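You operate a simulated robot arm through the tools that you are given. There is no shell and no other tool. Be economical: measure what you need, move in short steps, check, and stop when the job is done.

You run a simulated two-armed robot. Do the job below in one go: nothing can be reset, and whatever is moved stays where it is left.

JOB
Pick up the protector pack with the smallest size on its label from the top of the grey case with one hand, pass it to the other hand and put it on the top of the grey shelf at the loading end. Set down upright: protector pack.

It is judged by the outcome, as a careful person would: the job done as asked, and still so three seconds after it is handed in. It fails if anything else is knocked over, pushed out of place, dropped, spilled or broken.

ROBOT AND FRAMES
Two 7-joint arms with two-finger parallel grippers on one trunk, on a base that drives. Base frame: it is fixed to the floor where the robot stands at the start and does not move with it; the origin is under the middle of the robot, x ahead of it, y to its left, z up. Lengths are in mm, angles in degrees, forces in N, time in s.
The left shoulder is at the start at [45, 176, 927], the right one opposite. With the tool pointing down near the work surface each hand reaches from about 100 to 660 mm from the robot's upright axis, wherever it stands, measured 20 degrees to its own side. Places, roughly: top of the grey shelf at the loading end [-2000, 3100, 700]. Payload 3.91 kg a hand.
Tool frame (each hand has its own): the origin (TCP) lies between the finger pads and is the grasp point; the fingertips stand 30 mm ahead of it; z points along the fingers, y is the line along which they close. Largest opening 110 mm; finger width 20, thickness 10; the body of the gripper, 48 by 112 mm, starts 55 mm behind the TCP.
Orientation is that of the tool frame in the base frame, as [roll, pitch, yaw] about the fixed x, y, z axes, in that order (R = Rz(yaw) Ry(pitch) Rx(roll)). With the fingers straight down and closing along the base's y, the tool's x points along the base's -x, its y along +y and its z along -z.

CONTROLS
- The arms move only by the tool apply_moves. It takes "left_targets", "right_targets" or both (then of equal length, played together; a hand with none holds still); each is a list of rows, each a list of 7 numbers: the shift along the base's x, y, z in mm, then the turn, a rotation vector about the base's x, y, z in degrees, then the gripper command, from -1 (shut) to 1 (fully open), values between in proportion. In form: [[x, y, z, ax, ay, az, hand], ...]. A call has 1 to 10 rows; each row is the pose to reach, as a shift and turn from the pose commanded when the call began. Each row takes 0.2 s and may step no farther than 50 mm and 8.6 degrees from the row before; otherwise, or with a gripper value out of range, the whole call is refused. A pose out of reach is approached as far as the arm can. The call stops where the force on the tool passes 40 N (or 10 N more than at its start, if that is more) or the arm is blocked; 0.2 s more then pass. Each finger travels about 45 mm/s and halts on what it meets, pressing with about 20 N; the grip force reading is that of the motor and also rises with nothing between the fingers. The clock runs only during rows and for 0.2 s after the last one: add rows that repeat a pose to give the fingers time. The reply holds the time, the measured pose of the TCP, the force on the tool along the base axes, the opening and the grip force, in the units named above and with some noise, with the torque about the TCP (base axes, N m) and any sound that the robot's microphone picked up.
- Cameras (640 x 400 px; columns grow to the right, rows downward): "scene" is now at [101, 13.7, 1080.3]; the picture's right is [-0.02, -1.00, 0.02], its down [-0.75, 0.01, -0.67] and it looks along [0.67, -0.03, -0.75] (base axes); focal length 288 px, centre (320, 200). "left" rides on the left gripper at [72, -17, -103] in its tool frame; the picture's right is [0.23, 0.97, 0.00], its down [-0.76, 0.18, -0.62] and it looks along [-0.61, 0.14, 0.78] (tool axes); focal length 222 px, centre (320, 200). "right" rides on the right gripper at [72, 17, -103] in its tool frame; the picture's right is [-0.23, 0.97, 0.00], its down [-0.76, -0.18, -0.62] and it looks along [-0.61, -0.14, 0.78] (tool axes); focal length 222 px, centre (320, 200). There is no depth. A picture from a camera that has moved, and an enlarged one, comes with that camera's place and axes in the base frame and with its lens.
- snapshot(camera): a new picture of that camera. The clock stands still meanwhile.
- move_column(by): slides the trunk up (or, below 0, down) by that many mm; the arms and the scene camera ride with it, the base frame stays. It gives what a move gives, with no picture.
- drive_base(legs): drives the robot by 1 to 6 legs, each [ahead, left, turn to the left] in mm, mm and degrees, along the robot's own axes; the way and the turn of a leg run together, so that a leg with both is an arc; at most 1500 mm and 180 degrees a leg. The arms and the cameras ride along, it lands a little off, and it stops where it bumps. It gives what a move gives.
- turn_head(pan, tilt): turns the head with the scene camera to pan (to the left, within 80 degrees either way) and tilt (down, from -29 to 69), counted from straight ahead of the robot. It gives what a move gives.
- enlarge(camera, box): a new picture of the part [left, top, right, bottom] of that camera's present view, enlarged. The clock stands still meanwhile.
- hand_in(): hands the job in; it is judged then, once.

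Work in short steps. Places have to be worked out from the pictures, the camera data and where the tool is seen: move nearer, look again, correct. Check each grasp and each placing, and mend what went wrong. You have 120 turns and 100 pictures in all, those below and enlarged ones among them. Open the grippers and draw the arms clear of the work before you hand the job in, unless the task says otherwise; then end with one line.

The tools are called after "Emit:" as a command line: name --argument value ..., lists and objects as JSON in quotes. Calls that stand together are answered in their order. apply_moves: Moves the arms, as the interface text tells. Its arguments: {"type":"object","properties":{"left_targets":{"type":"array","items":{"type":"array","items":{"type":"number"}}},"right_targets":{"type":"array","items":{"type":"array","items":{"type":"number"}}}},"required":[]} The other tools are called the same way: move_column (by) slides the trunk up or down; drive_base (legs) drives the base; turn_head (pan, tilt) turns the head that bears the scene camera; snapshot (camera) takes a picture; enlarge (camera, box) takes an enlarged picture of a part of a camera's view; hand_in () hands the job in.

At the start:

```text
time: 0.0
left_tool_pos: [403.7, 98.7, 801.8]
left_tcp_rot: [-179.0, 0.5, -179.9]
left_contact_force: [-0.5, 0.4, -0.2]
left_torque: [-0.02, 0.01, 0.01]
left_finger_gap: 109.6
left_gripper_force: 0.1
right_tool_pos: [342.3, -33.2, 769.0]
right_tcp_rot: [147.9, 6.8, -155.5]
right_contact_force: [0.7, 0.1, -0.1]
right_torque: [-0.03, 0.04, 0.02]
right_finger_gap: 109.7
right_gripper_force: 0.1
trunk travel left (down, up): [-150.0, 353.0]
robot x, y, heading: [-1.0, -0.6, -0.0]
head pan, tilt: [-1.3, 48.8]
```

scene: 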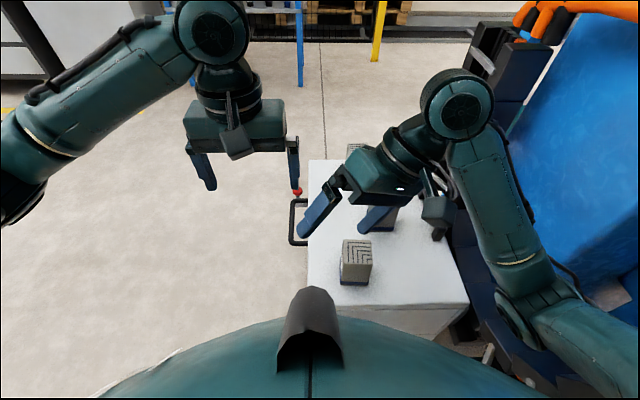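
right: 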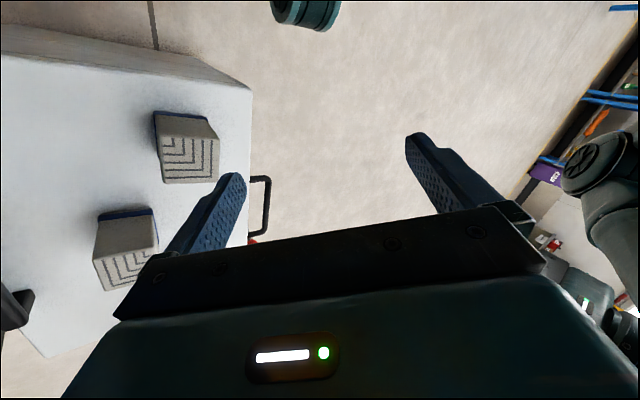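
left: 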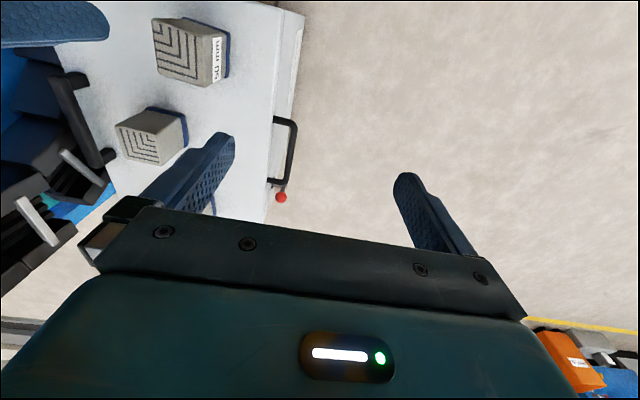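

The left camera shows a "50 mm" label on one pack; there seem to be three packs. I look closer from the left and scene cameras.

Emit:
enlarge --camera "left" --box '[80, 0, 320, 220]'

Emit:
enlarge --camera "scene" --box '[280, 130, 480, 320]'

```text
1.82 times, centred on (200, 110) of left
camera zoom: at [329.0, 83.3, 904.1], right [-0.23, 0.97, -0.02], down [0.76, 0.19, 0.63], along [0.61, 0.13, -0.78], focal length 404 px, centre (538, 364)
```

zoom: 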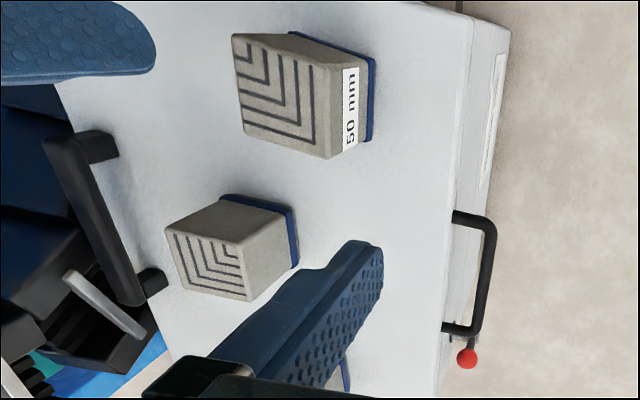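

```text
2.11 times, centred on (380, 225) of scene
camera zoom: at [101.0, 13.7, 1080.3], right [-0.02, -1.0, 0.02], down [-0.75, 0.01, -0.67], along [0.67, -0.03, -0.75], focal length 606 px, centre (194, 147)
```

zoom: 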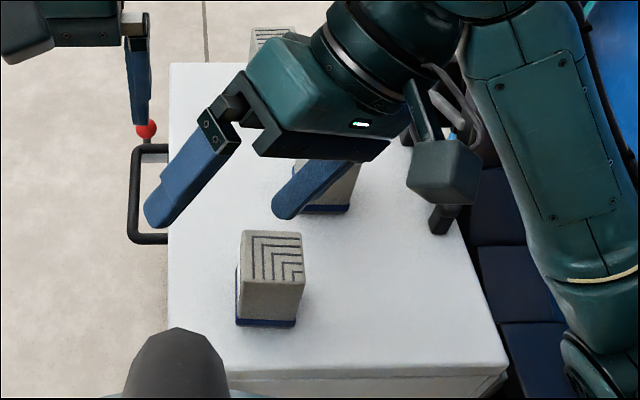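

Pack nearest the robot is labelled "50 mm" on its left side. I move the right arm up and to the right out of the way, to see the others.

Emit:
apply_moves --right_targets '[[0, -20, 45, 0, 0, 0, 1], [0, -60, 75, 0, 0, 0, 1], [0, -105, 90, 0, 0, 0, 1], [0, -150, 100, 0, 0, 0, 1], [0, -195, 110, 0, 0, 0, 1], [0, -240, 110, 0, 0, 0, 1]]'

Emit:
snapshot --camera "scene"

Emit:
snapshot --camera "right"

Emit:
snapshot --camera "left"

```text
time: 0.8
left_tool_pos: [407.3, 100.0, 799.5]
left_tcp_rot: [-179.7, -0.1, -179.5]
left_contact_force: [0.2, -0.6, -0.8]
left_torque: [-0.01, 0.01, 0.03]
left_finger_gap: 109.9
left_gripper_force: 0.1
right_tool_pos: [324.5, -65.6, 871.8]
right_tcp_rot: [138.7, 10.8, -145.1]
right_contact_force: [0.6, -0.7, -1.0]
right_torque: [-0.01, 0.0, 0.02]
right_finger_gap: 110.0
right_gripper_force: 0.0
trunk travel left (down, up): [-150.0, 353.0]
robot x, y, heading: [3.4, 4.2, 0.6]
head pan, tilt: [-1.3, 48.8]
stopped in row 4 (right hand): the arm was blocked; the commanded pose is now the measured one
```

```text
94 pictures are left
camera scene: at [109.4, 9.0, 1080.7], right [-0.01, -1.0, 0.01], down [-0.75, 0.01, -0.66], along [0.66, -0.01, -0.75], focal length 288 px, centre (320, 200)
```

scene: 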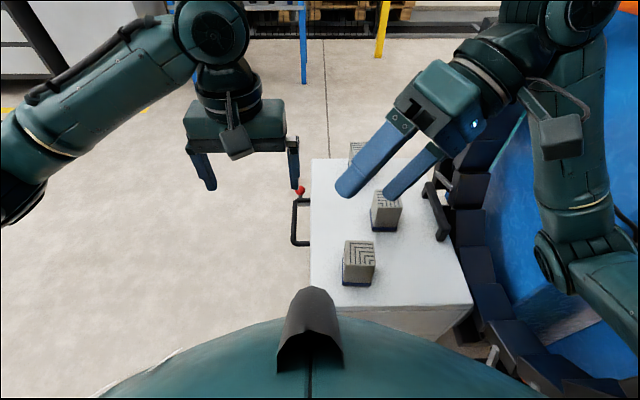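

```text
93 pictures are left
camera right: at [283.3, -162.5, 945.6], right [-0.33, 0.66, 0.67], down [0.87, -0.06, 0.49], along [0.36, 0.75, -0.56], focal length 222 px, centre (320, 200)
```

right: 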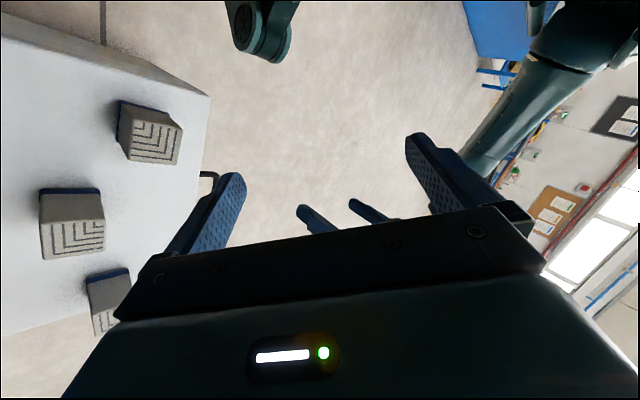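

```text
92 pictures are left
camera left: at [335.0, 82.5, 903.3], right [-0.23, 0.97, 0.0], down [0.76, 0.19, 0.62], along [0.6, 0.14, -0.78], focal length 222 px, centre (320, 200)
```

left: 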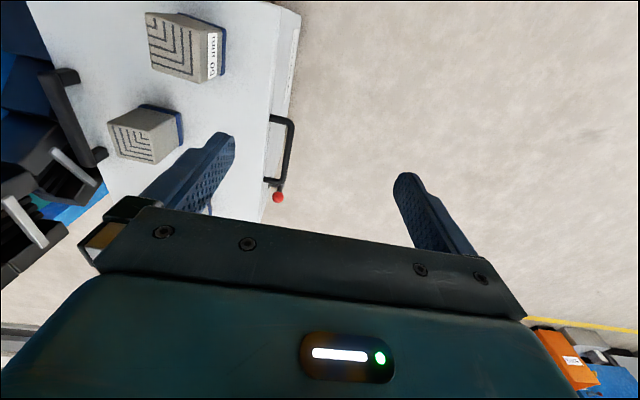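

The right arm touched something on its right. I look to the right to see what's there, and ahead-left for driving room.

Emit:
turn_head --pan -60 --tilt 40

Emit:
snapshot --camera "scene"

Emit:
turn_head --pan 20 --tilt 10

Emit:
snapshot --camera "scene"

Emit:
turn_head --pan 78 --tilt 10

Emit:
snapshot --camera "scene"

```text
time: 2.1
left_tool_pos: [409.0, 98.8, 796.8]
left_tcp_rot: [-179.6, -0.3, -179.7]
left_contact_force: [-0.1, -0.1, -0.3]
left_torque: [0.02, 0.01, -0.01]
left_finger_gap: 110.0
left_gripper_force: 0.0
right_tool_pos: [324.3, -65.5, 871.0]
right_tcp_rot: [138.9, 10.8, -145.2]
right_contact_force: [0.1, 0.2, -0.7]
right_torque: [0.01, -0.02, -0.04]
right_finger_gap: 109.8
right_gripper_force: 0.1
trunk travel left (down, up): [-150.0, 353.0]
robot x, y, heading: [0.3, 7.3, 0.3]
head pan, tilt: [-60.0, 40.0]
```

```text
91 pictures are left
camera scene: at [74.9, -62.1, 1092.5], right [-0.86, -0.51, 0.01], down [-0.33, 0.55, -0.77], along [0.39, -0.67, -0.64], focal length 288 px, centre (320, 200)
```

scene: 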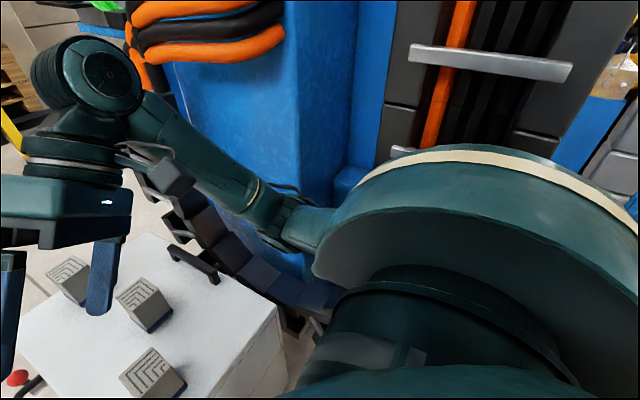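

```text
time: 3.6
left_tool_pos: [408.4, 99.6, 796.2]
left_tcp_rot: [-179.5, -0.3, -179.7]
left_contact_force: [-0.1, 0.9, -0.3]
left_torque: [0.02, -0.03, 0.0]
left_finger_gap: 110.0
left_gripper_force: 0.0
right_tool_pos: [325.1, -66.0, 871.4]
right_tcp_rot: [138.9, 10.7, -145.2]
right_contact_force: [0.0, 0.2, -0.5]
right_torque: [0.0, -0.02, -0.01]
right_finger_gap: 110.0
right_gripper_force: 0.2
trunk travel left (down, up): [-150.0, 353.0]
robot x, y, heading: [1.9, 3.6, 0.4]
head pan, tilt: [20.0, 10.0]
```

```text
90 pictures are left
camera scene: at [119.5, 44.1, 1139.1], right [0.35, -0.94, 0.01], down [-0.17, -0.07, -0.98], along [0.92, 0.34, -0.18], focal length 288 px, centre (320, 200)
```

scene: 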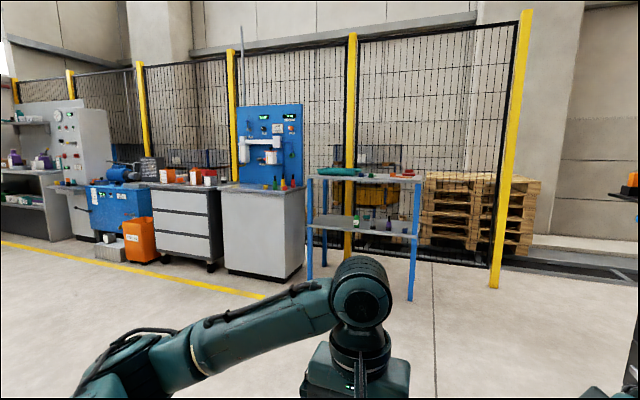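

```text
time: 4.9
left_tool_pos: [408.2, 99.0, 796.9]
left_tcp_rot: [-179.5, -0.1, -179.7]
left_contact_force: [0.4, 0.1, -0.2]
left_torque: [-0.02, -0.01, -0.01]
left_finger_gap: 110.1
left_gripper_force: 0.1
right_tool_pos: [324.8, -65.7, 871.5]
right_tcp_rot: [138.8, 10.7, -145.1]
right_contact_force: [0.3, -0.7, -0.3]
right_torque: [0.0, 0.01, 0.01]
right_finger_gap: 110.2
right_gripper_force: 0.1
trunk travel left (down, up): [-150.0, 353.0]
robot x, y, heading: [1.9, 6.2, 0.5]
head pan, tilt: [78.0, 10.0]
```

```text
89 pictures are left
camera scene: at [51.3, 103.0, 1138.8], right [0.98, -0.2, 0.0], down [-0.04, -0.18, -0.98], along [0.2, 0.96, -0.18], focal length 288 px, centre (320, 200)
```

scene: 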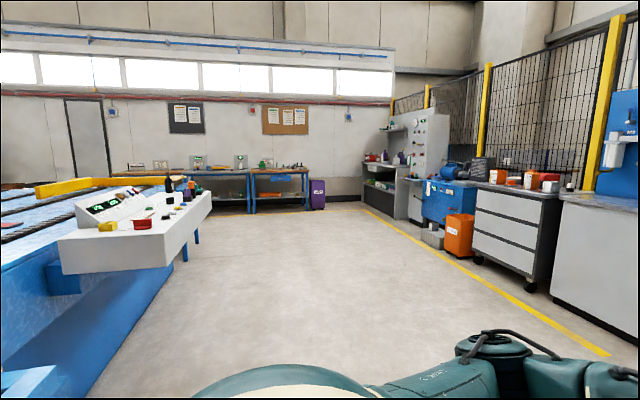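

The right arm's upper part is against the blue machine; the left side is open. I drive left, ahead, and turn right to face the case from its left side, seeing the other sides of the packs.

Emit:
drive_base --legs '[[0, 480, 0], [570, 0, 0]]'

Emit:
turn_head --pan -75 --tilt 45

Emit:
snapshot --camera "scene"

```text
time: 10.6
left_tool_pos: [967.8, 572.5, 797.4]
left_tcp_rot: [180.0, -0.1, -179.9]
left_contact_force: [0.5, -0.3, 0.1]
left_torque: [-0.03, 0.0, -0.02]
left_finger_gap: 109.9
left_gripper_force: 0.1
right_tool_pos: [885.0, 406.0, 870.2]
right_tcp_rot: [139.0, 11.0, -145.9]
right_contact_force: [1.0, -0.1, -0.2]
right_torque: [0.02, -0.03, -0.01]
right_finger_gap: 109.8
right_gripper_force: 0.0
trunk travel left (down, up): [-150.0, 353.0]
robot x, y, heading: [560.1, 483.4, -0.1]
head pan, tilt: [78.0, 10.0]
```

```text
time: 13.0
left_tool_pos: [967.4, 573.1, 798.1]
left_tcp_rot: [-180.0, 0.0, -179.9]
left_contact_force: [-0.4, -0.3, -0.1]
left_torque: [-0.01, 0.0, -0.03]
left_finger_gap: 110.0
left_gripper_force: 0.0
right_tool_pos: [884.7, 405.8, 870.5]
right_tcp_rot: [138.9, 11.0, -145.9]
right_contact_force: [-0.5, 0.8, -0.1]
right_torque: [0.03, 0.03, 0.01]
right_finger_gap: 110.2
right_gripper_force: 0.0
trunk travel left (down, up): [-150.0, 353.0]
robot x, y, heading: [561.4, 483.4, 0.4]
head pan, tilt: [-75.0, 45.0]
```

```text
88 pictures are left
camera scene: at [611.4, 405.9, 1084.7], right [-0.97, -0.26, 0.0], down [-0.18, 0.68, -0.71], along [0.18, -0.68, -0.71], focal length 288 px, centre (320, 200)
```

scene: 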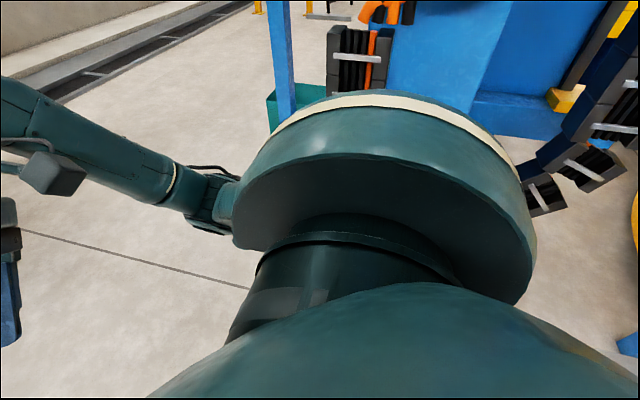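

The shoulder blocks the view. I turn the robot right to face the case and look down at it.

Emit:
drive_base --legs '[[0, 0, -90]]'

Emit:
turn_head --pan 0 --tilt 45

Emit:
snapshot --camera "scene"

Emit:
snapshot --camera "left"

```text
time: 17.2
left_tool_pos: [649.0, 75.9, 799.1]
left_tcp_rot: [-180.0, 0.1, 89.8]
left_contact_force: [0.1, -0.6, 0.7]
left_torque: [0.03, 0.04, 0.05]
left_finger_gap: 110.1
left_gripper_force: 0.1
right_tool_pos: [482.2, 159.7, 869.7]
right_tcp_rot: [138.9, 10.9, 123.8]
right_contact_force: [0.1, 0.0, -0.6]
right_torque: [0.01, 0.01, 0.01]
right_finger_gap: 110.2
right_gripper_force: 0.1
trunk travel left (down, up): [-150.0, 353.0]
robot x, y, heading: [566.5, 482.5, -90.3]
head pan, tilt: [-75.0, 45.0]
```

```text
time: 18.7
left_tool_pos: [649.0, 75.7, 798.2]
left_tcp_rot: [179.9, -0.1, 89.8]
left_contact_force: [-0.1, 0.0, -0.5]
left_torque: [0.01, 0.02, 0.03]
left_finger_gap: 110.1
left_gripper_force: 0.0
right_tool_pos: [482.3, 159.9, 870.4]
right_tcp_rot: [138.9, 10.9, 123.8]
right_contact_force: [-0.5, -0.2, 0.4]
right_torque: [-0.03, -0.01, 0.0]
right_finger_gap: 109.9
right_gripper_force: 0.0
trunk travel left (down, up): [-150.0, 353.0]
robot x, y, heading: [561.8, 481.8, -90.1]
head pan, tilt: [0.0, 45.0]
```

```text
87 pictures are left
camera scene: at [560.5, 373.7, 1084.7], right [-1.0, 0.0, 0.0], down [0.0, 0.71, -0.71], along [0.0, -0.71, -0.71], focal length 288 px, centre (320, 200)
```

scene: 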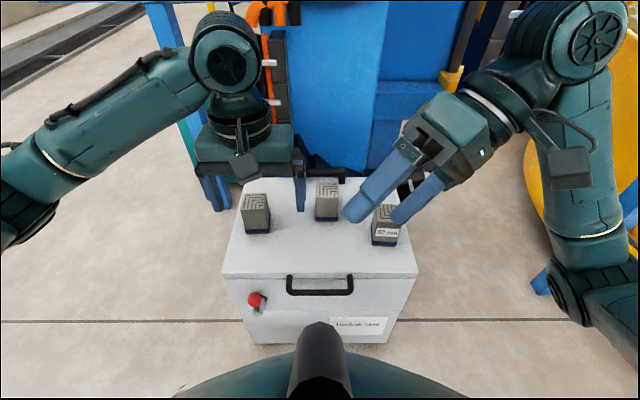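

```text
86 pictures are left
camera left: at [631.9, 148.1, 902.9], right [0.97, 0.22, 0.0], down [0.17, -0.76, 0.62], along [0.14, -0.61, -0.78], focal length 222 px, centre (320, 200)
```

left: 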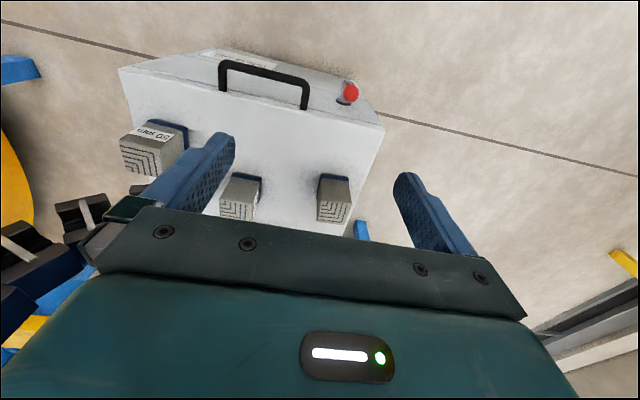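

Neither B nor C shows a label on this side. I swing the left hand out beyond the far end of the case and turn it so its camera looks back at the packs' hidden sides.

Emit:
apply_moves --left_targets '[[30, 0, 0, 0, 0, -8.5, 1], [60, 0, 0, 0, 0, -17, 1], [90, 0, 0, 0, 0, -25.5, 1], [120, 0, 0, 0, 0, -34, 1], [150, 0, 0, 0, 0, -42.5, 1], [180, 0, 0, 0, 0, -51, 1], [210, 0, 0, 0, 0, -59.5, 1], [240, -10, 0, 0, 0, -68, 1], [270, -20, 0, 0, 0, -76.5, 1], [300, -30, 0, 0, 0, -85, 1]]'

Emit:
snapshot --camera "left"

```text
time: 20.9
left_tool_pos: [948.8, 46.3, 798.4]
left_tcp_rot: [-180.0, 0.0, 4.8]
left_contact_force: [0.1, -0.3, 0.1]
left_torque: [0.01, 0.01, -0.03]
left_finger_gap: 109.9
left_gripper_force: 0.1
right_tool_pos: [481.6, 160.2, 870.5]
right_tcp_rot: [139.0, 10.9, 123.8]
right_contact_force: [0.1, -0.4, -0.7]
right_torque: [0.0, 0.08, 0.06]
right_finger_gap: 110.0
right_gripper_force: 0.0
trunk travel left (down, up): [-150.0, 353.0]
robot x, y, heading: [558.8, 481.9, -90.0]
head pan, tilt: [0.0, 45.0]
```

```text
85 pictures are left
camera left: at [1019.4, 69.2, 903.7], right [0.31, -0.95, 0.0], down [-0.74, -0.24, 0.62], along [-0.59, -0.19, -0.78], focal length 222 px, centre (320, 200)
```

left: 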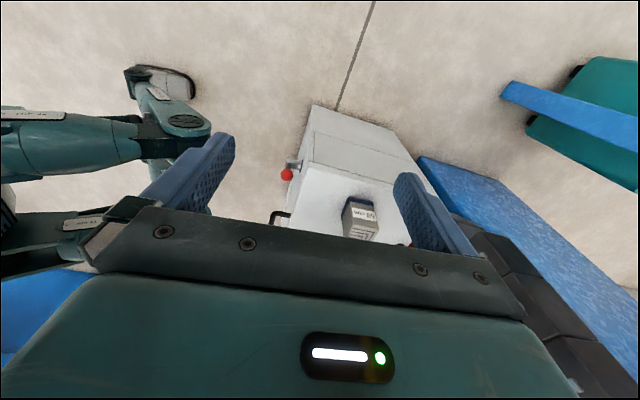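

Pack C carries its label on the far side; I enlarge it.

Emit:
enlarge --camera "left" --box '[325, 185, 395, 245]'

```text
6.67 times, centred on (360, 215) of left
camera zoom: at [1019.4, 69.2, 903.7], right [0.31, -0.95, 0.0], down [-0.74, -0.24, 0.62], along [-0.59, -0.19, -0.78], focal length 1481 px, centre (53, 100)
```

zoom: 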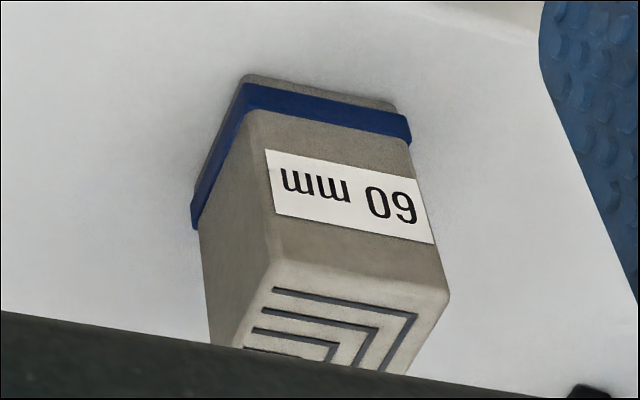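

Pack C reads "60 mm". I shift the left hand back towards the robot's middle to read pack B's far side.

Emit:
apply_moves --left_targets '[[-45, -10, 0, 0, 0, 0, 1], [-90, -20, 0, 0, 0, 0, 1], [-135, -30, 0, 0, 0, 0, 1], [-180, -40, 0, 0, 0, 0, 1], [-215, -50, 0, 0, 0, 0, 1]]'

Emit:
enlarge --camera "left" --box '[240, 100, 440, 260]'

```text
time: 22.1
left_tool_pos: [733.6, -4.5, 798.8]
left_tcp_rot: [-180.0, -0.1, 4.8]
left_contact_force: [0.8, 0.0, 0.3]
left_torque: [0.02, 0.0, 0.0]
left_finger_gap: 109.8
left_gripper_force: 0.0
right_tool_pos: [482.4, 160.4, 871.0]
right_tcp_rot: [138.9, 10.8, 123.8]
right_contact_force: [0.2, 0.1, 0.0]
right_torque: [-0.01, 0.02, -0.03]
right_finger_gap: 110.1
right_gripper_force: 0.0
trunk travel left (down, up): [-150.0, 353.0]
robot x, y, heading: [560.5, 483.6, -90.0]
head pan, tilt: [0.0, 45.0]
```

```text
2.50 times, centred on (340, 180) of left
camera zoom: at [804.0, 18.4, 902.5], right [0.31, -0.95, 0.0], down [-0.74, -0.24, 0.62], along [-0.59, -0.19, -0.78], focal length 555 px, centre (270, 250)
```

zoom: 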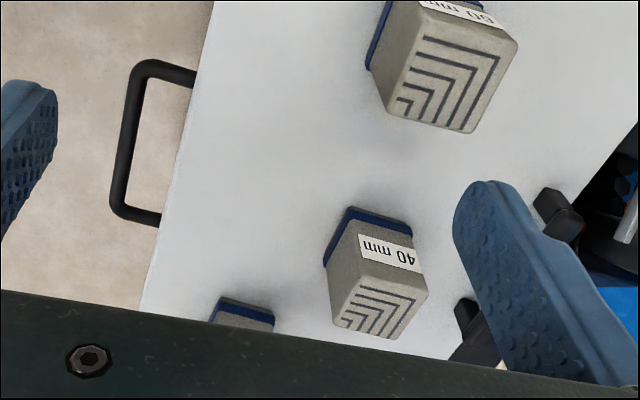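

Pack B (middle) reads "40 mm": the smallest, and it's at about (543, -155), top near z 595. Plan: left hand takes it low with fingers tilted ahead, right hand takes it over from above. I turn the left hand back to face ahead and move the right one aside.

Emit:
apply_moves --left_targets '[[0, 10, 5, 0, 0, 8.5, 1], [0, 20, 10, 0, 0, 17, 1], [-20, 30, 15, 0, 0, 25.5, 1], [-40, 40, 20, 0, 0, 34, 1], [-65, 50, 20, 0, 0, 42.5, 1], [-90, 60, 20, 0, 0, 51, 1], [-115, 70, 20, 0, 0, 59.5, 1], [-140, 75, 20, 0, 0, 68, 1], [-165, 80, 20, 0, 0, 76.5, 1], [-188, 85, 20, 0, 0, 85, 1]]' --right_targets '[[-15, 0, 0, 0, 0, 0, 1], [-30, 0, 0, 0, 0, 0, 1], [-45, 0, 0, 0, 0, 0, 1], [-60, 0, 0, 0, 0, 0, 1], [-75, 0, 0, 0, 0, 0, 1], [-90, 0, 0, 0, 0, 0, 1], [-105, 0, 0, 0, 0, 0, 1], [-120, 0, 0, 0, 0, 0, 1], [-135, 0, 0, 0, 0, 0, 1], [-150, 0, 0, 0, 0, 0, 1]]'

Emit:
snapshot --camera "left"

Emit:
snapshot --camera "scene"

```text
time: 24.3
left_tool_pos: [545.2, 81.2, 819.5]
left_tcp_rot: [180.0, 0.0, 89.9]
left_contact_force: [0.3, 0.1, -0.9]
left_torque: [-0.03, 0.01, 0.01]
left_finger_gap: 109.7
left_gripper_force: 0.0
right_tool_pos: [332.7, 160.3, 871.5]
right_tcp_rot: [138.8, 10.9, 123.9]
right_contact_force: [-0.1, 0.5, 1.2]
right_torque: [-0.02, -0.01, 0.01]
right_finger_gap: 109.8
right_gripper_force: 0.0
trunk travel left (down, up): [-150.0, 353.0]
robot x, y, heading: [560.1, 484.3, -90.1]
head pan, tilt: [0.0, 45.0]
```

```text
82 pictures are left
camera left: at [528.1, 152.9, 923.0], right [0.97, 0.23, 0.0], down [0.18, -0.76, 0.62], along [0.14, -0.61, -0.78], focal length 222 px, centre (320, 200)
```

left: 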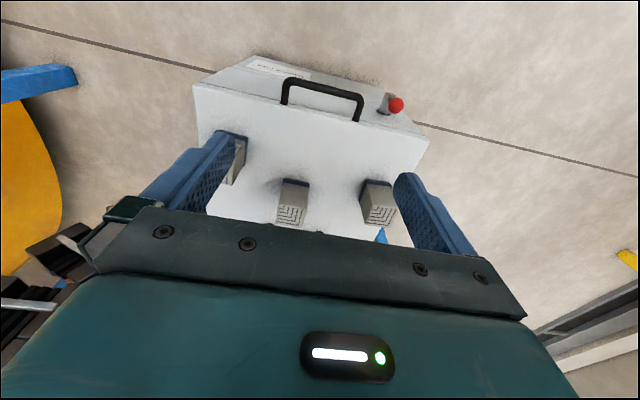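

```text
81 pictures are left
camera scene: at [560.5, 373.7, 1084.7], right [-1.0, 0.0, 0.0], down [0.0, 0.71, -0.71], along [0.0, -0.71, -0.71], focal length 288 px, centre (320, 200)
```

scene: 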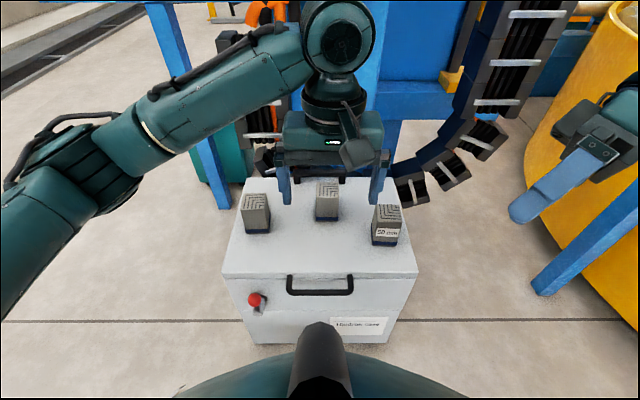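

I enlarge the scene view to measure pack B.

Emit:
enlarge --camera "scene" --box '[240, 160, 420, 272]'

Emit:
enlarge --camera "left" --box '[220, 140, 420, 265]'

```text
3.56 times, centred on (330, 216) of scene
camera zoom: at [560.5, 373.7, 1084.7], right [-1.0, 0.0, 0.0], down [0.0, 0.71, -0.71], along [0.0, -0.71, -0.71], focal length 1023 px, centre (284, 143)
```

zoom: 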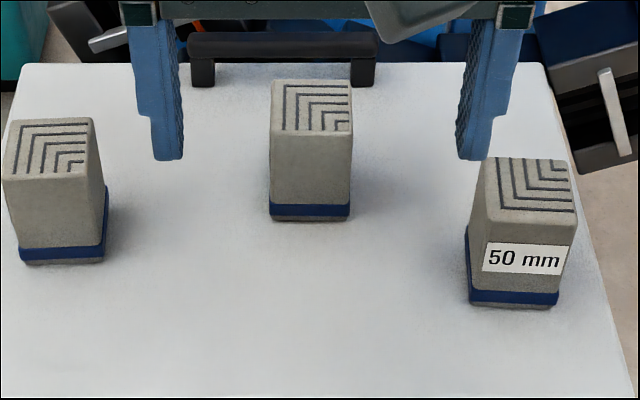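

```text
3.20 times, centred on (320, 202) of left
camera zoom: at [528.1, 152.9, 923.0], right [0.97, 0.23, 0.0], down [0.18, -0.76, 0.62], along [0.14, -0.61, -0.78], focal length 711 px, centre (320, 192)
```

zoom: 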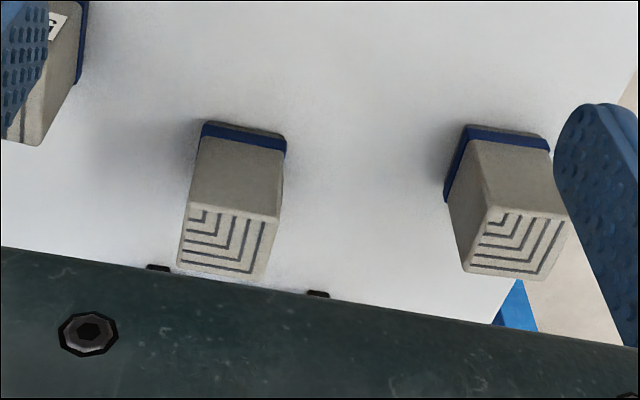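

Pack B: centre about (541, -161), about 56 wide, z 499–589. I tilt the left hand 50° and stop short, 150 mm back along the approach line.

Emit:
apply_moves --left_targets '[[0, -10, -20, -8, 0, 0, 1], [-1, -25, -50, -16, 0, 0, 1], [-2, -45, -80, -24, 0, 0, 1], [-3, -65, -110, -32, 0, 0, 1], [-4, -90, -140, -40, 0, 0, 1], [-4, -110, -165, -46, 0, 0, 1], [-4, -126, -182, -50, 0, 0, 1], [-4, -126, -182, -50, 0, 0, 1]]'

Emit:
snapshot --camera "scene"

Emit:
snapshot --camera "left"

```text
time: 26.1
left_tool_pos: [541.0, -45.8, 635.5]
left_tcp_rot: [179.7, 50.1, 89.8]
left_contact_force: [0.3, -0.6, 0.1]
left_torque: [0.01, -0.01, 0.02]
left_finger_gap: 110.0
left_gripper_force: 0.1
right_tool_pos: [332.6, 160.1, 872.1]
right_tcp_rot: [138.9, 10.9, 123.8]
right_contact_force: [-0.3, -0.1, 0.0]
right_torque: [-0.01, -0.01, 0.0]
right_finger_gap: 109.9
right_gripper_force: 0.0
trunk travel left (down, up): [-150.0, 353.0]
robot x, y, heading: [561.4, 482.3, -90.3]
head pan, tilt: [0.0, 45.0]
```

```text
78 pictures are left
camera scene: at [560.5, 373.7, 1084.7], right [-1.0, 0.0, 0.0], down [0.0, 0.71, -0.71], along [0.0, -0.71, -0.71], focal length 288 px, centre (320, 200)
```

scene: 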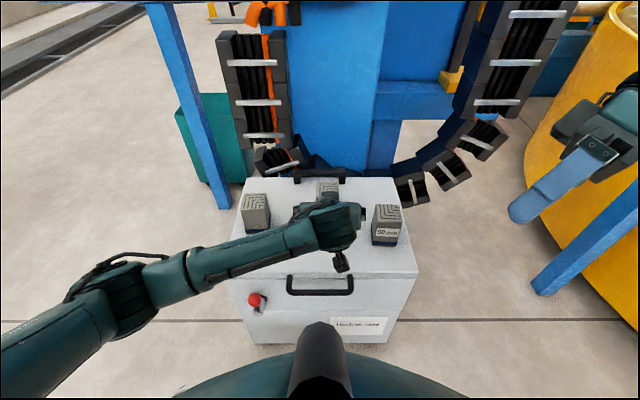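

```text
77 pictures are left
camera left: at [524.2, 80.0, 647.4], right [0.97, 0.14, -0.17], down [0.17, -0.01, 0.98], along [0.14, -0.99, -0.04], focal length 222 px, centre (320, 200)
```

left: 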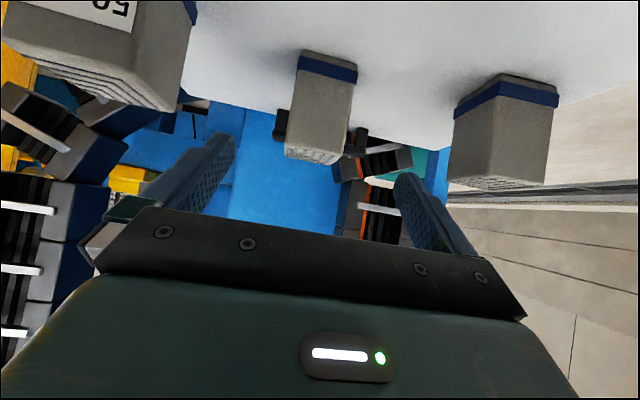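

The pack is centred between the fingers in the left camera (front face at y≈-135, x≈541.5). The forearm passes clear of pack C; I advance along the approach line.

Emit:
apply_moves --left_targets '[[0, -25, -21, 0, 0, 0, 1], [0, -50, -42, 0, 0, 0, 1], [0, -75, -62, 0, 0, 0, 1]]'

Emit:
snapshot --camera "scene"

Emit:
snapshot --camera "left"

```text
time: 26.9
left_tool_pos: [543.6, -120.1, 574.5]
left_tcp_rot: [179.7, 49.9, 89.6]
left_contact_force: [-0.1, 0.8, 0.4]
left_torque: [0.03, -0.01, 0.02]
left_finger_gap: 110.1
left_gripper_force: 0.0
right_tool_pos: [332.7, 160.6, 870.8]
right_tcp_rot: [138.8, 10.9, 123.7]
right_contact_force: [1.4, -0.4, 0.1]
right_torque: [0.02, -0.03, 0.02]
right_finger_gap: 110.0
right_gripper_force: 0.1
trunk travel left (down, up): [-150.0, 353.0]
robot x, y, heading: [562.3, 479.4, -90.2]
head pan, tilt: [0.0, 45.0]
```

```text
76 pictures are left
camera scene: at [560.5, 373.7, 1084.7], right [-1.0, 0.0, 0.0], down [0.0, 0.71, -0.71], along [0.0, -0.71, -0.71], focal length 288 px, centre (320, 200)
```

scene: 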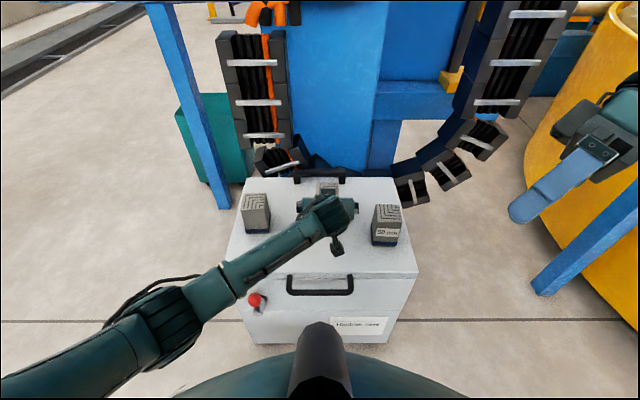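

```text
75 pictures are left
camera left: at [525.1, 5.0, 586.4], right [0.97, 0.14, -0.17], down [0.17, -0.01, 0.98], along [0.14, -0.99, -0.04], focal length 222 px, centre (320, 200)
```

left: 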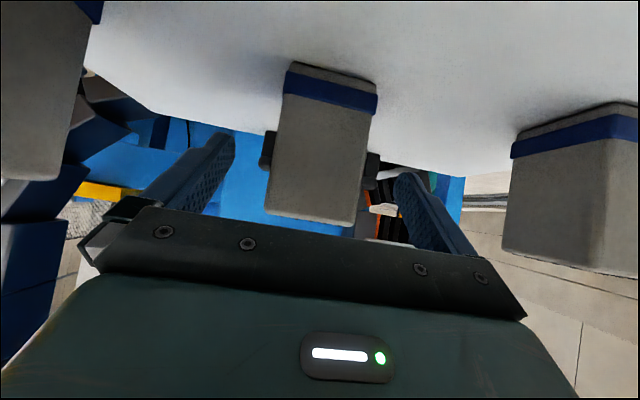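

On line. I advance the rest to about (542, -156, 542) and then close the fingers.

Emit:
apply_moves --left_targets '[[-1, -18, -16, 0, 0, 0, 1], [-2, -37, -32, 0, 0, 0, 1], [-2, -37, -32, 0, 0, 0, 1]]'

Emit:
snapshot --camera "left"

```text
time: 27.7
left_tool_pos: [540.6, -158.0, 542.9]
left_tcp_rot: [179.8, 50.0, 89.8]
left_contact_force: [-0.9, 1.1, 1.0]
left_torque: [0.0, -0.03, -0.03]
left_finger_gap: 110.1
left_gripper_force: 0.0
right_tool_pos: [331.5, 160.4, 871.9]
right_tcp_rot: [138.8, 10.9, 123.8]
right_contact_force: [-0.5, 0.3, 0.4]
right_torque: [-0.03, 0.04, 0.0]
right_finger_gap: 110.1
right_gripper_force: 0.0
trunk travel left (down, up): [-150.0, 353.0]
robot x, y, heading: [564.3, 484.3, -90.6]
head pan, tilt: [0.0, 45.0]
```

```text
74 pictures are left
camera left: at [522.6, -31.7, 554.7], right [0.97, 0.14, -0.17], down [0.17, -0.01, 0.98], along [0.14, -0.99, -0.04], focal length 222 px, centre (320, 200)
```

left: 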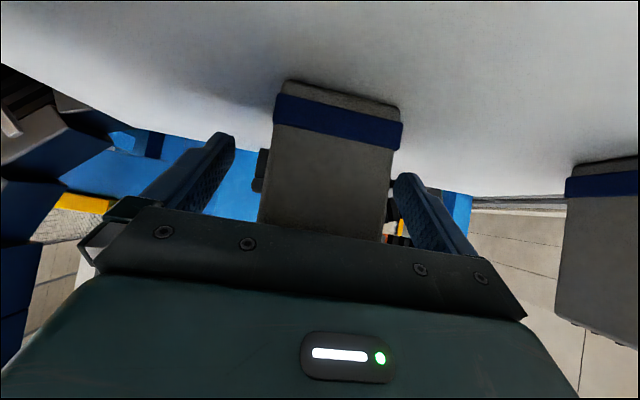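

By measurement the pack spans x 510–570, centred on the hand at 540.6. I close the fingers.

Emit:
apply_moves --left_targets '[[0, 0, 0, 0, 0, 0, -1], [0, 0, 0, 0, 0, 0, -1], [0, 0, 0, 0, 0, 0, -1], [0, 0, 0, 0, 0, 0, -1], [0, 0, 0, 0, 0, 0, -1]]'

Emit:
snapshot --camera "left"

```text
time: 28.9
left_tool_pos: [540.3, -156.9, 543.1]
left_tcp_rot: [179.8, 50.0, 89.6]
left_contact_force: [-0.7, -0.5, 0.3]
left_torque: [-0.02, 0.12, -0.02]
left_finger_gap: 58.1
left_gripper_force: 20.0
right_tool_pos: [331.4, 159.6, 872.3]
right_tcp_rot: [138.7, 10.9, 123.8]
right_contact_force: [1.4, -0.1, -0.8]
right_torque: [-0.01, 0.01, 0.05]
right_finger_gap: 110.0
right_gripper_force: 0.2
trunk travel left (down, up): [-150.0, 353.0]
robot x, y, heading: [558.5, 484.9, -90.3]
head pan, tilt: [0.0, 45.0]
```

```text
73 pictures are left
camera left: at [522.9, -31.8, 554.8], right [0.97, 0.14, -0.17], down [0.18, -0.01, 0.98], along [0.14, -0.99, -0.04], focal length 222 px, centre (320, 200)
```

left: 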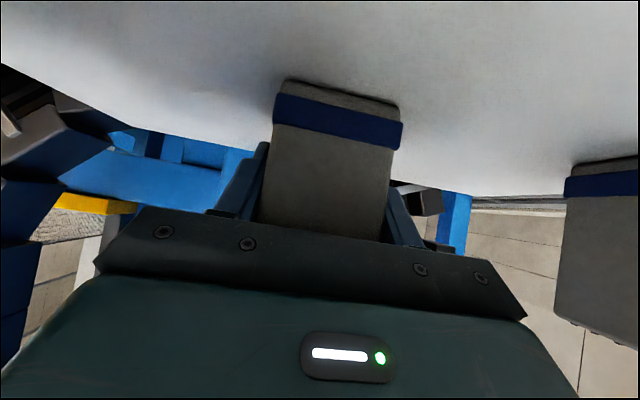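

Gripped at 58 mm with 20 N. I lift straight up in small steps.

Emit:
apply_moves --left_targets '[[0, 0, 15, 0, 0, 0, -1], [0, 0, 40, 0, 0, 0, -1], [0, 0, 75, 0, 0, 0, -1], [0, 5, 110, 0, 0, 0, -1], [0, 20, 145, 0, 0, 0, -1], [0, 40, 180, 0, 0, 0, -1], [0, 60, 215, 0, 0, 0, -1], [0, 60, 215, 0, 0, 0, -1]]'

Emit:
snapshot --camera "scene"

```text
time: 30.7
left_tool_pos: [540.0, -96.0, 758.0]
left_tcp_rot: [179.7, 50.1, 89.7]
left_contact_force: [0.1, 0.6, -2.2]
left_torque: [0.03, 0.0, 0.0]
left_finger_gap: 58.0
left_gripper_force: 19.4
right_tool_pos: [331.8, 160.2, 871.3]
right_tcp_rot: [138.8, 10.9, 123.8]
right_contact_force: [-0.3, -0.2, 0.1]
right_torque: [0.01, 0.0, 0.02]
right_finger_gap: 110.1
right_gripper_force: 0.1
trunk travel left (down, up): [-150.0, 353.0]
robot x, y, heading: [560.2, 481.1, -90.5]
head pan, tilt: [0.0, 45.0]
```

```text
72 pictures are left
camera scene: at [560.5, 373.6, 1084.7], right [-1.0, 0.0, 0.0], down [0.0, 0.71, -0.71], along [0.0, -0.71, -0.71], focal length 288 px, centre (320, 200)
```

scene: 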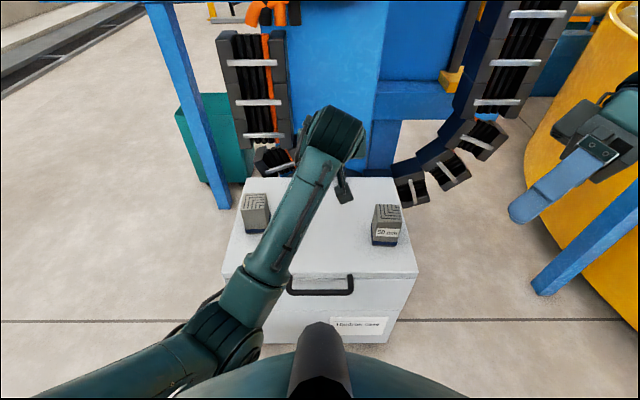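

Pack B is held clear; A and C are undisturbed. I back the robot off from the case into open floor for the handover.

Emit:
drive_base --legs '[[-450, 0, 0]]'

Emit:
snapshot --camera "scene"

Emit:
snapshot --camera "left"

```text
time: 33.4
left_tool_pos: [540.7, 350.2, 759.2]
left_tcp_rot: [179.8, 49.9, 89.7]
left_contact_force: [0.1, 0.0, -2.4]
left_torque: [-0.02, -0.01, 0.01]
left_finger_gap: 57.8
left_gripper_force: 20.4
right_tool_pos: [334.3, 607.3, 871.6]
right_tcp_rot: [138.8, 10.9, 123.6]
right_contact_force: [0.2, 0.1, -0.2]
right_torque: [0.02, 0.0, 0.01]
right_finger_gap: 109.7
right_gripper_force: 0.1
trunk travel left (down, up): [-150.0, 353.0]
robot x, y, heading: [562.0, 930.0, -90.2]
head pan, tilt: [0.0, 45.0]
```

```text
71 pictures are left
camera scene: at [562.2, 820.2, 1084.7], right [-1.0, 0.01, 0.0], down [0.0, 0.71, -0.71], along [0.0, -0.71, -0.71], focal length 288 px, centre (320, 200)
```

scene: 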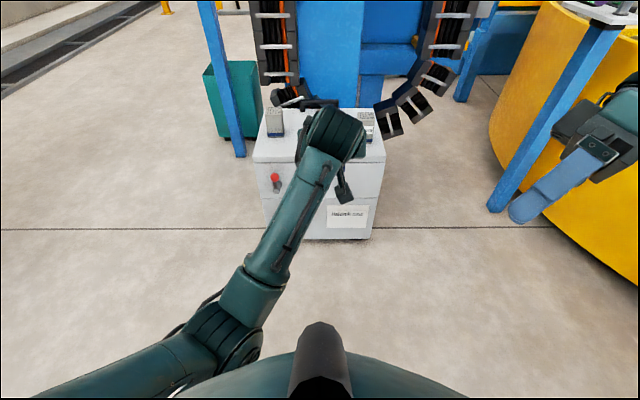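

```text
70 pictures are left
camera left: at [523.8, 475.4, 769.7], right [0.97, 0.14, -0.17], down [0.17, -0.01, 0.98], along [0.14, -0.99, -0.04], focal length 222 px, centre (320, 200)
```

left: 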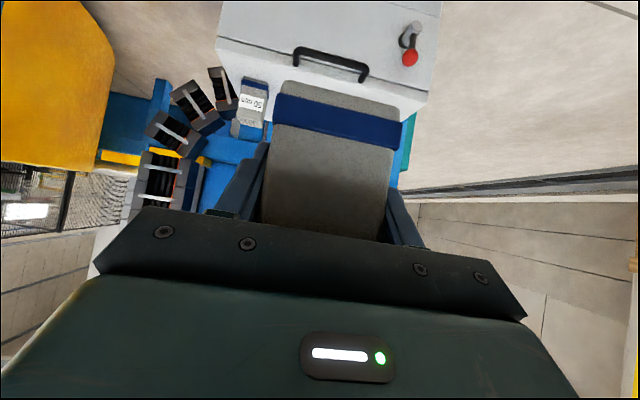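

Pack held well (about 2.3 N). For the handover I turn the left hand so it points to the robot's right, pack in front of the robot, and bring the right hand to a vertical pose with its camera on the outer side.

Emit:
apply_moves --left_targets '[[6, 15, 0, 0, 0, -8.5, -1], [12, 30, 0, 0, 0, -17, -1], [18, 45, 0, 0, 0, -25.5, -1], [25, 60, 0, 0, 0, -34, -1], [31, 75, 0, 0, 0, -42.5, -1], [37, 90, 0, 0, 0, -51, -1], [43, 105, 0, 0, 0, -59.5, -1], [50, 120, 0, 0, 0, -68, -1], [56, 135, 0, 0, 0, -76.5, -1], [62, 150, 0, 0, 0, -85, -1]]' --right_targets '[[0, 0, 12, -3.4, 3.1, 5.2, 1], [0, 0, 25, -6.8, 6.2, 10.4, 1], [5, -5, 40, -10.2, 9.3, 15.6, 1], [15, -10, 55, -13.6, 12.4, 20.8, 1], [25, -15, 70, -17, 15.5, 26, 1], [35, -20, 85, -20.4, 18.6, 31.2, 1], [45, -30, 90, -23.8, 21.7, 36.4, 1], [55, -35, 90, -27.2, 24.8, 41.6, 1], [65, -40, 90, -30.6, 27.9, 46.8, 1], [65, -47, 90, -32.4, 29.5, 49.6, 1]]'

Emit:
snapshot --camera "scene"

Emit:
snapshot --camera "right"

```text
time: 35.6
left_tool_pos: [602.3, 501.0, 757.5]
left_tcp_rot: [179.7, 50.0, 4.4]
left_contact_force: [0.8, 0.4, -1.5]
left_torque: [-0.04, -0.02, -0.02]
left_finger_gap: 57.8
left_gripper_force: 19.8
right_tool_pos: [398.5, 559.0, 961.5]
right_tcp_rot: [-179.9, 0.1, 180.0]
right_contact_force: [0.4, 0.7, 0.5]
right_torque: [-0.02, -0.02, 0.03]
right_finger_gap: 110.1
right_gripper_force: 0.0
trunk travel left (down, up): [-150.0, 353.0]
robot x, y, heading: [563.1, 932.1, -90.5]
head pan, tilt: [0.0, 45.0]
```

```text
69 pictures are left
camera scene: at [562.2, 820.3, 1084.7], right [-1.0, 0.01, 0.0], down [0.0, 0.71, -0.71], along [0.0, -0.71, -0.71], focal length 288 px, centre (320, 200)
```

scene: 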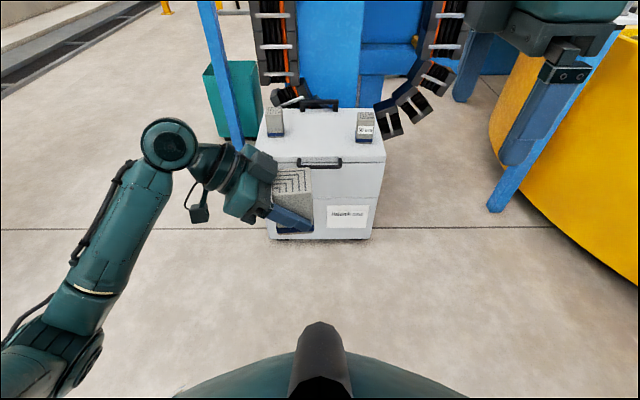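

```text
68 pictures are left
camera right: at [324.8, 575.8, 1064.1], right [0.23, 0.97, 0.0], down [0.76, -0.18, 0.62], along [0.61, -0.14, -0.78], focal length 222 px, centre (320, 200)
```

right: 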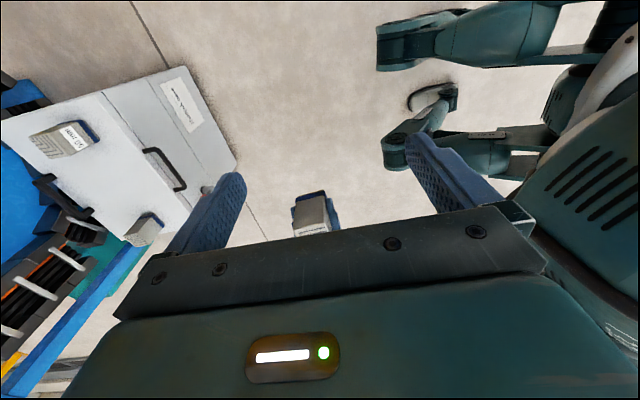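

Both poses are good. I square up the left hand (5° more) and bring the right hand over the pack, fingertips still about 65 mm above its top.

Emit:
apply_moves --left_targets '[[0, 0, 0, 0, 0, -4.4, -1], [0, 0, 0, 0, 0, -4.4, -1], [0, 0, 0, 0, 0, -4.4, -1], [0, 0, 0, 0, 0, -4.4, -1], [0, 0, 0, 0, 0, -4.4, -1], [0, 0, 0, 0, 0, -4.4, -1]]' --right_targets '[[40, -15, 0, 0, 0, 0, 1], [80, -30, 0, 0, 0, 0, 1], [120, -45, -10, 0, 0, 0, 1], [155, -58, -30, 0, 0, 0, 1], [186, -58, -60, 0, 0, 0, 1], [186, -58, -60, 0, 0, 0, 1]]'

Emit:
snapshot --camera "scene"

Emit:
snapshot --camera "right"

Emit:
snapshot --camera "left"

```text
time: 37.0
left_tool_pos: [603.0, 500.5, 757.9]
left_tcp_rot: [179.8, 50.0, 0.2]
left_contact_force: [0.9, -0.6, -2.1]
left_torque: [0.0, 0.01, 0.01]
left_finger_gap: 58.0
left_gripper_force: 20.1
right_tool_pos: [583.8, 503.1, 900.9]
right_tcp_rot: [-179.9, 0.2, 179.8]
right_contact_force: [0.0, 0.0, 0.7]
right_torque: [0.0, 0.01, 0.04]
right_finger_gap: 109.8
right_gripper_force: 0.0
trunk travel left (down, up): [-150.0, 353.0]
robot x, y, heading: [564.6, 930.5, -90.5]
head pan, tilt: [0.0, 45.0]
```

```text
67 pictures are left
camera scene: at [562.3, 820.3, 1084.7], right [-1.0, 0.01, 0.0], down [0.0, 0.71, -0.71], along [0.0, -0.71, -0.71], focal length 288 px, centre (320, 200)
```

scene: 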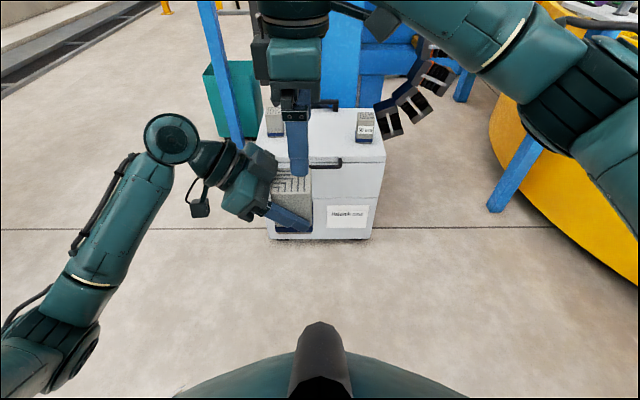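

```text
66 pictures are left
camera right: at [510.5, 518.9, 1004.3], right [0.23, 0.97, 0.0], down [0.76, -0.18, 0.62], along [0.61, -0.14, -0.78], focal length 222 px, centre (320, 200)
```

right: 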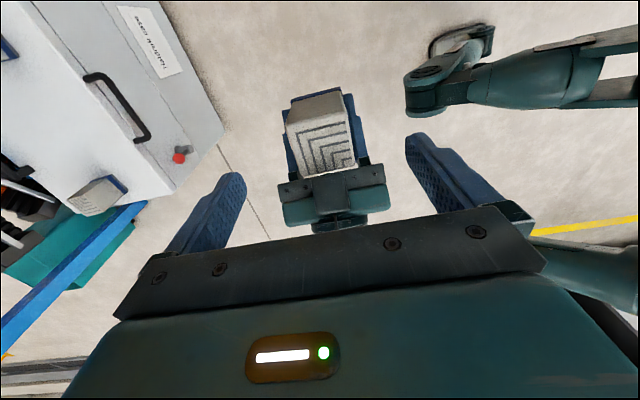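

```text
65 pictures are left
camera left: at [728.0, 517.2, 769.7], right [0.15, -0.97, -0.17], down [-0.01, -0.18, 0.98], along [-0.99, -0.15, -0.04], focal length 222 px, centre (320, 200)
```

left: 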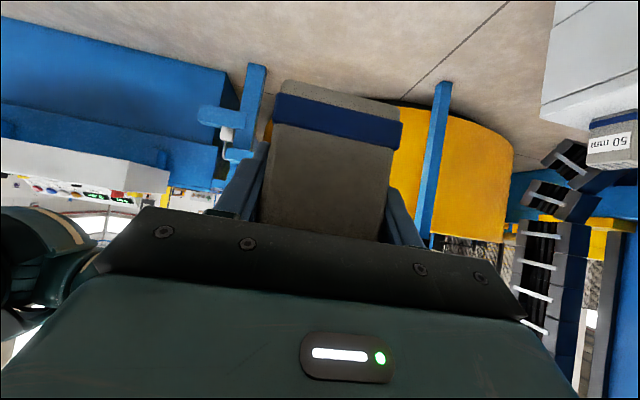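

I zoom in on the right camera to fix the pack's top face accurately.

Emit:
enlarge --camera "right" --box '[260, 70, 410, 240]'

```text
2.35 times, centred on (335, 155) of right
camera zoom: at [510.5, 518.9, 1004.3], right [0.23, 0.97, 0.0], down [0.76, -0.18, 0.62], along [0.61, -0.14, -0.78], focal length 523 px, centre (285, 306)
```

zoom: 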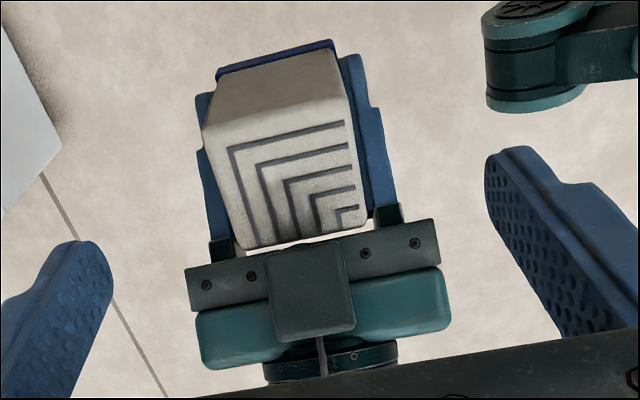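

Pack top spans x 575–629, centre (602, 501), top near z 804. I lower the right hand to (588, 501, 803), so its fingertips stay above the left fingers, and look before closing.

Emit:
apply_moves --right_targets '[[4, -2, -30, 0, 0, 0, 1], [4, -2, -60, 0, 0, 0, 1], [4, -2, -85, 0, 0, 0, 1], [4, -2, -97, 0, 0, 0, 1], [4, -2, -97, 0, 0, 0, 1]]'

Emit:
enlarge --camera "scene" --box '[220, 60, 380, 250]'

Emit:
snapshot --camera "right"

```text
time: 38.2
left_tool_pos: [602.8, 500.6, 757.6]
left_tcp_rot: [179.8, 49.9, 0.2]
left_contact_force: [0.7, 0.8, -2.1]
left_torque: [0.03, 0.03, -0.02]
left_finger_gap: 58.0
left_gripper_force: 20.3
right_tool_pos: [588.9, 501.2, 804.5]
right_tcp_rot: [-179.9, 0.1, 180.0]
right_contact_force: [-0.1, 1.0, -0.1]
right_torque: [0.0, -0.01, 0.0]
right_finger_gap: 109.9
right_gripper_force: 0.1
trunk travel left (down, up): [-150.0, 353.0]
robot x, y, heading: [560.3, 929.2, -90.3]
head pan, tilt: [0.0, 45.0]
```

```text
2.11 times, centred on (300, 155) of scene
camera zoom: at [562.2, 820.3, 1084.7], right [-1.0, 0.01, 0.0], down [0.0, 0.71, -0.71], along [0.0, -0.71, -0.71], focal length 606 px, centre (362, 295)
```

zoom: 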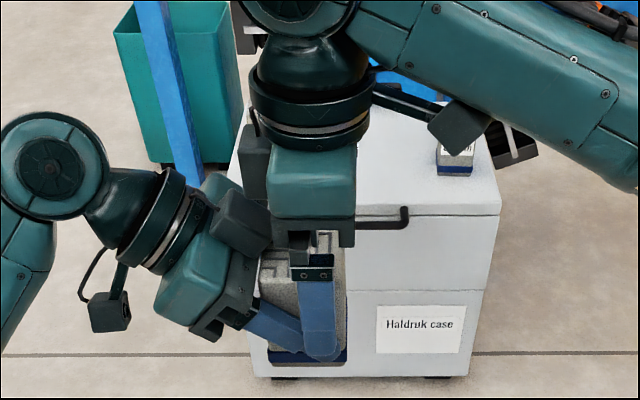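

```text
62 pictures are left
camera right: at [514.8, 516.2, 907.2], right [0.23, 0.97, 0.0], down [0.76, -0.18, 0.62], along [0.61, -0.14, -0.78], focal length 222 px, centre (320, 200)
```

right: 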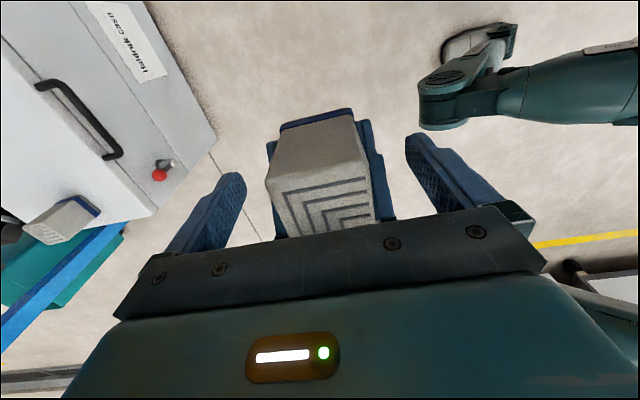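

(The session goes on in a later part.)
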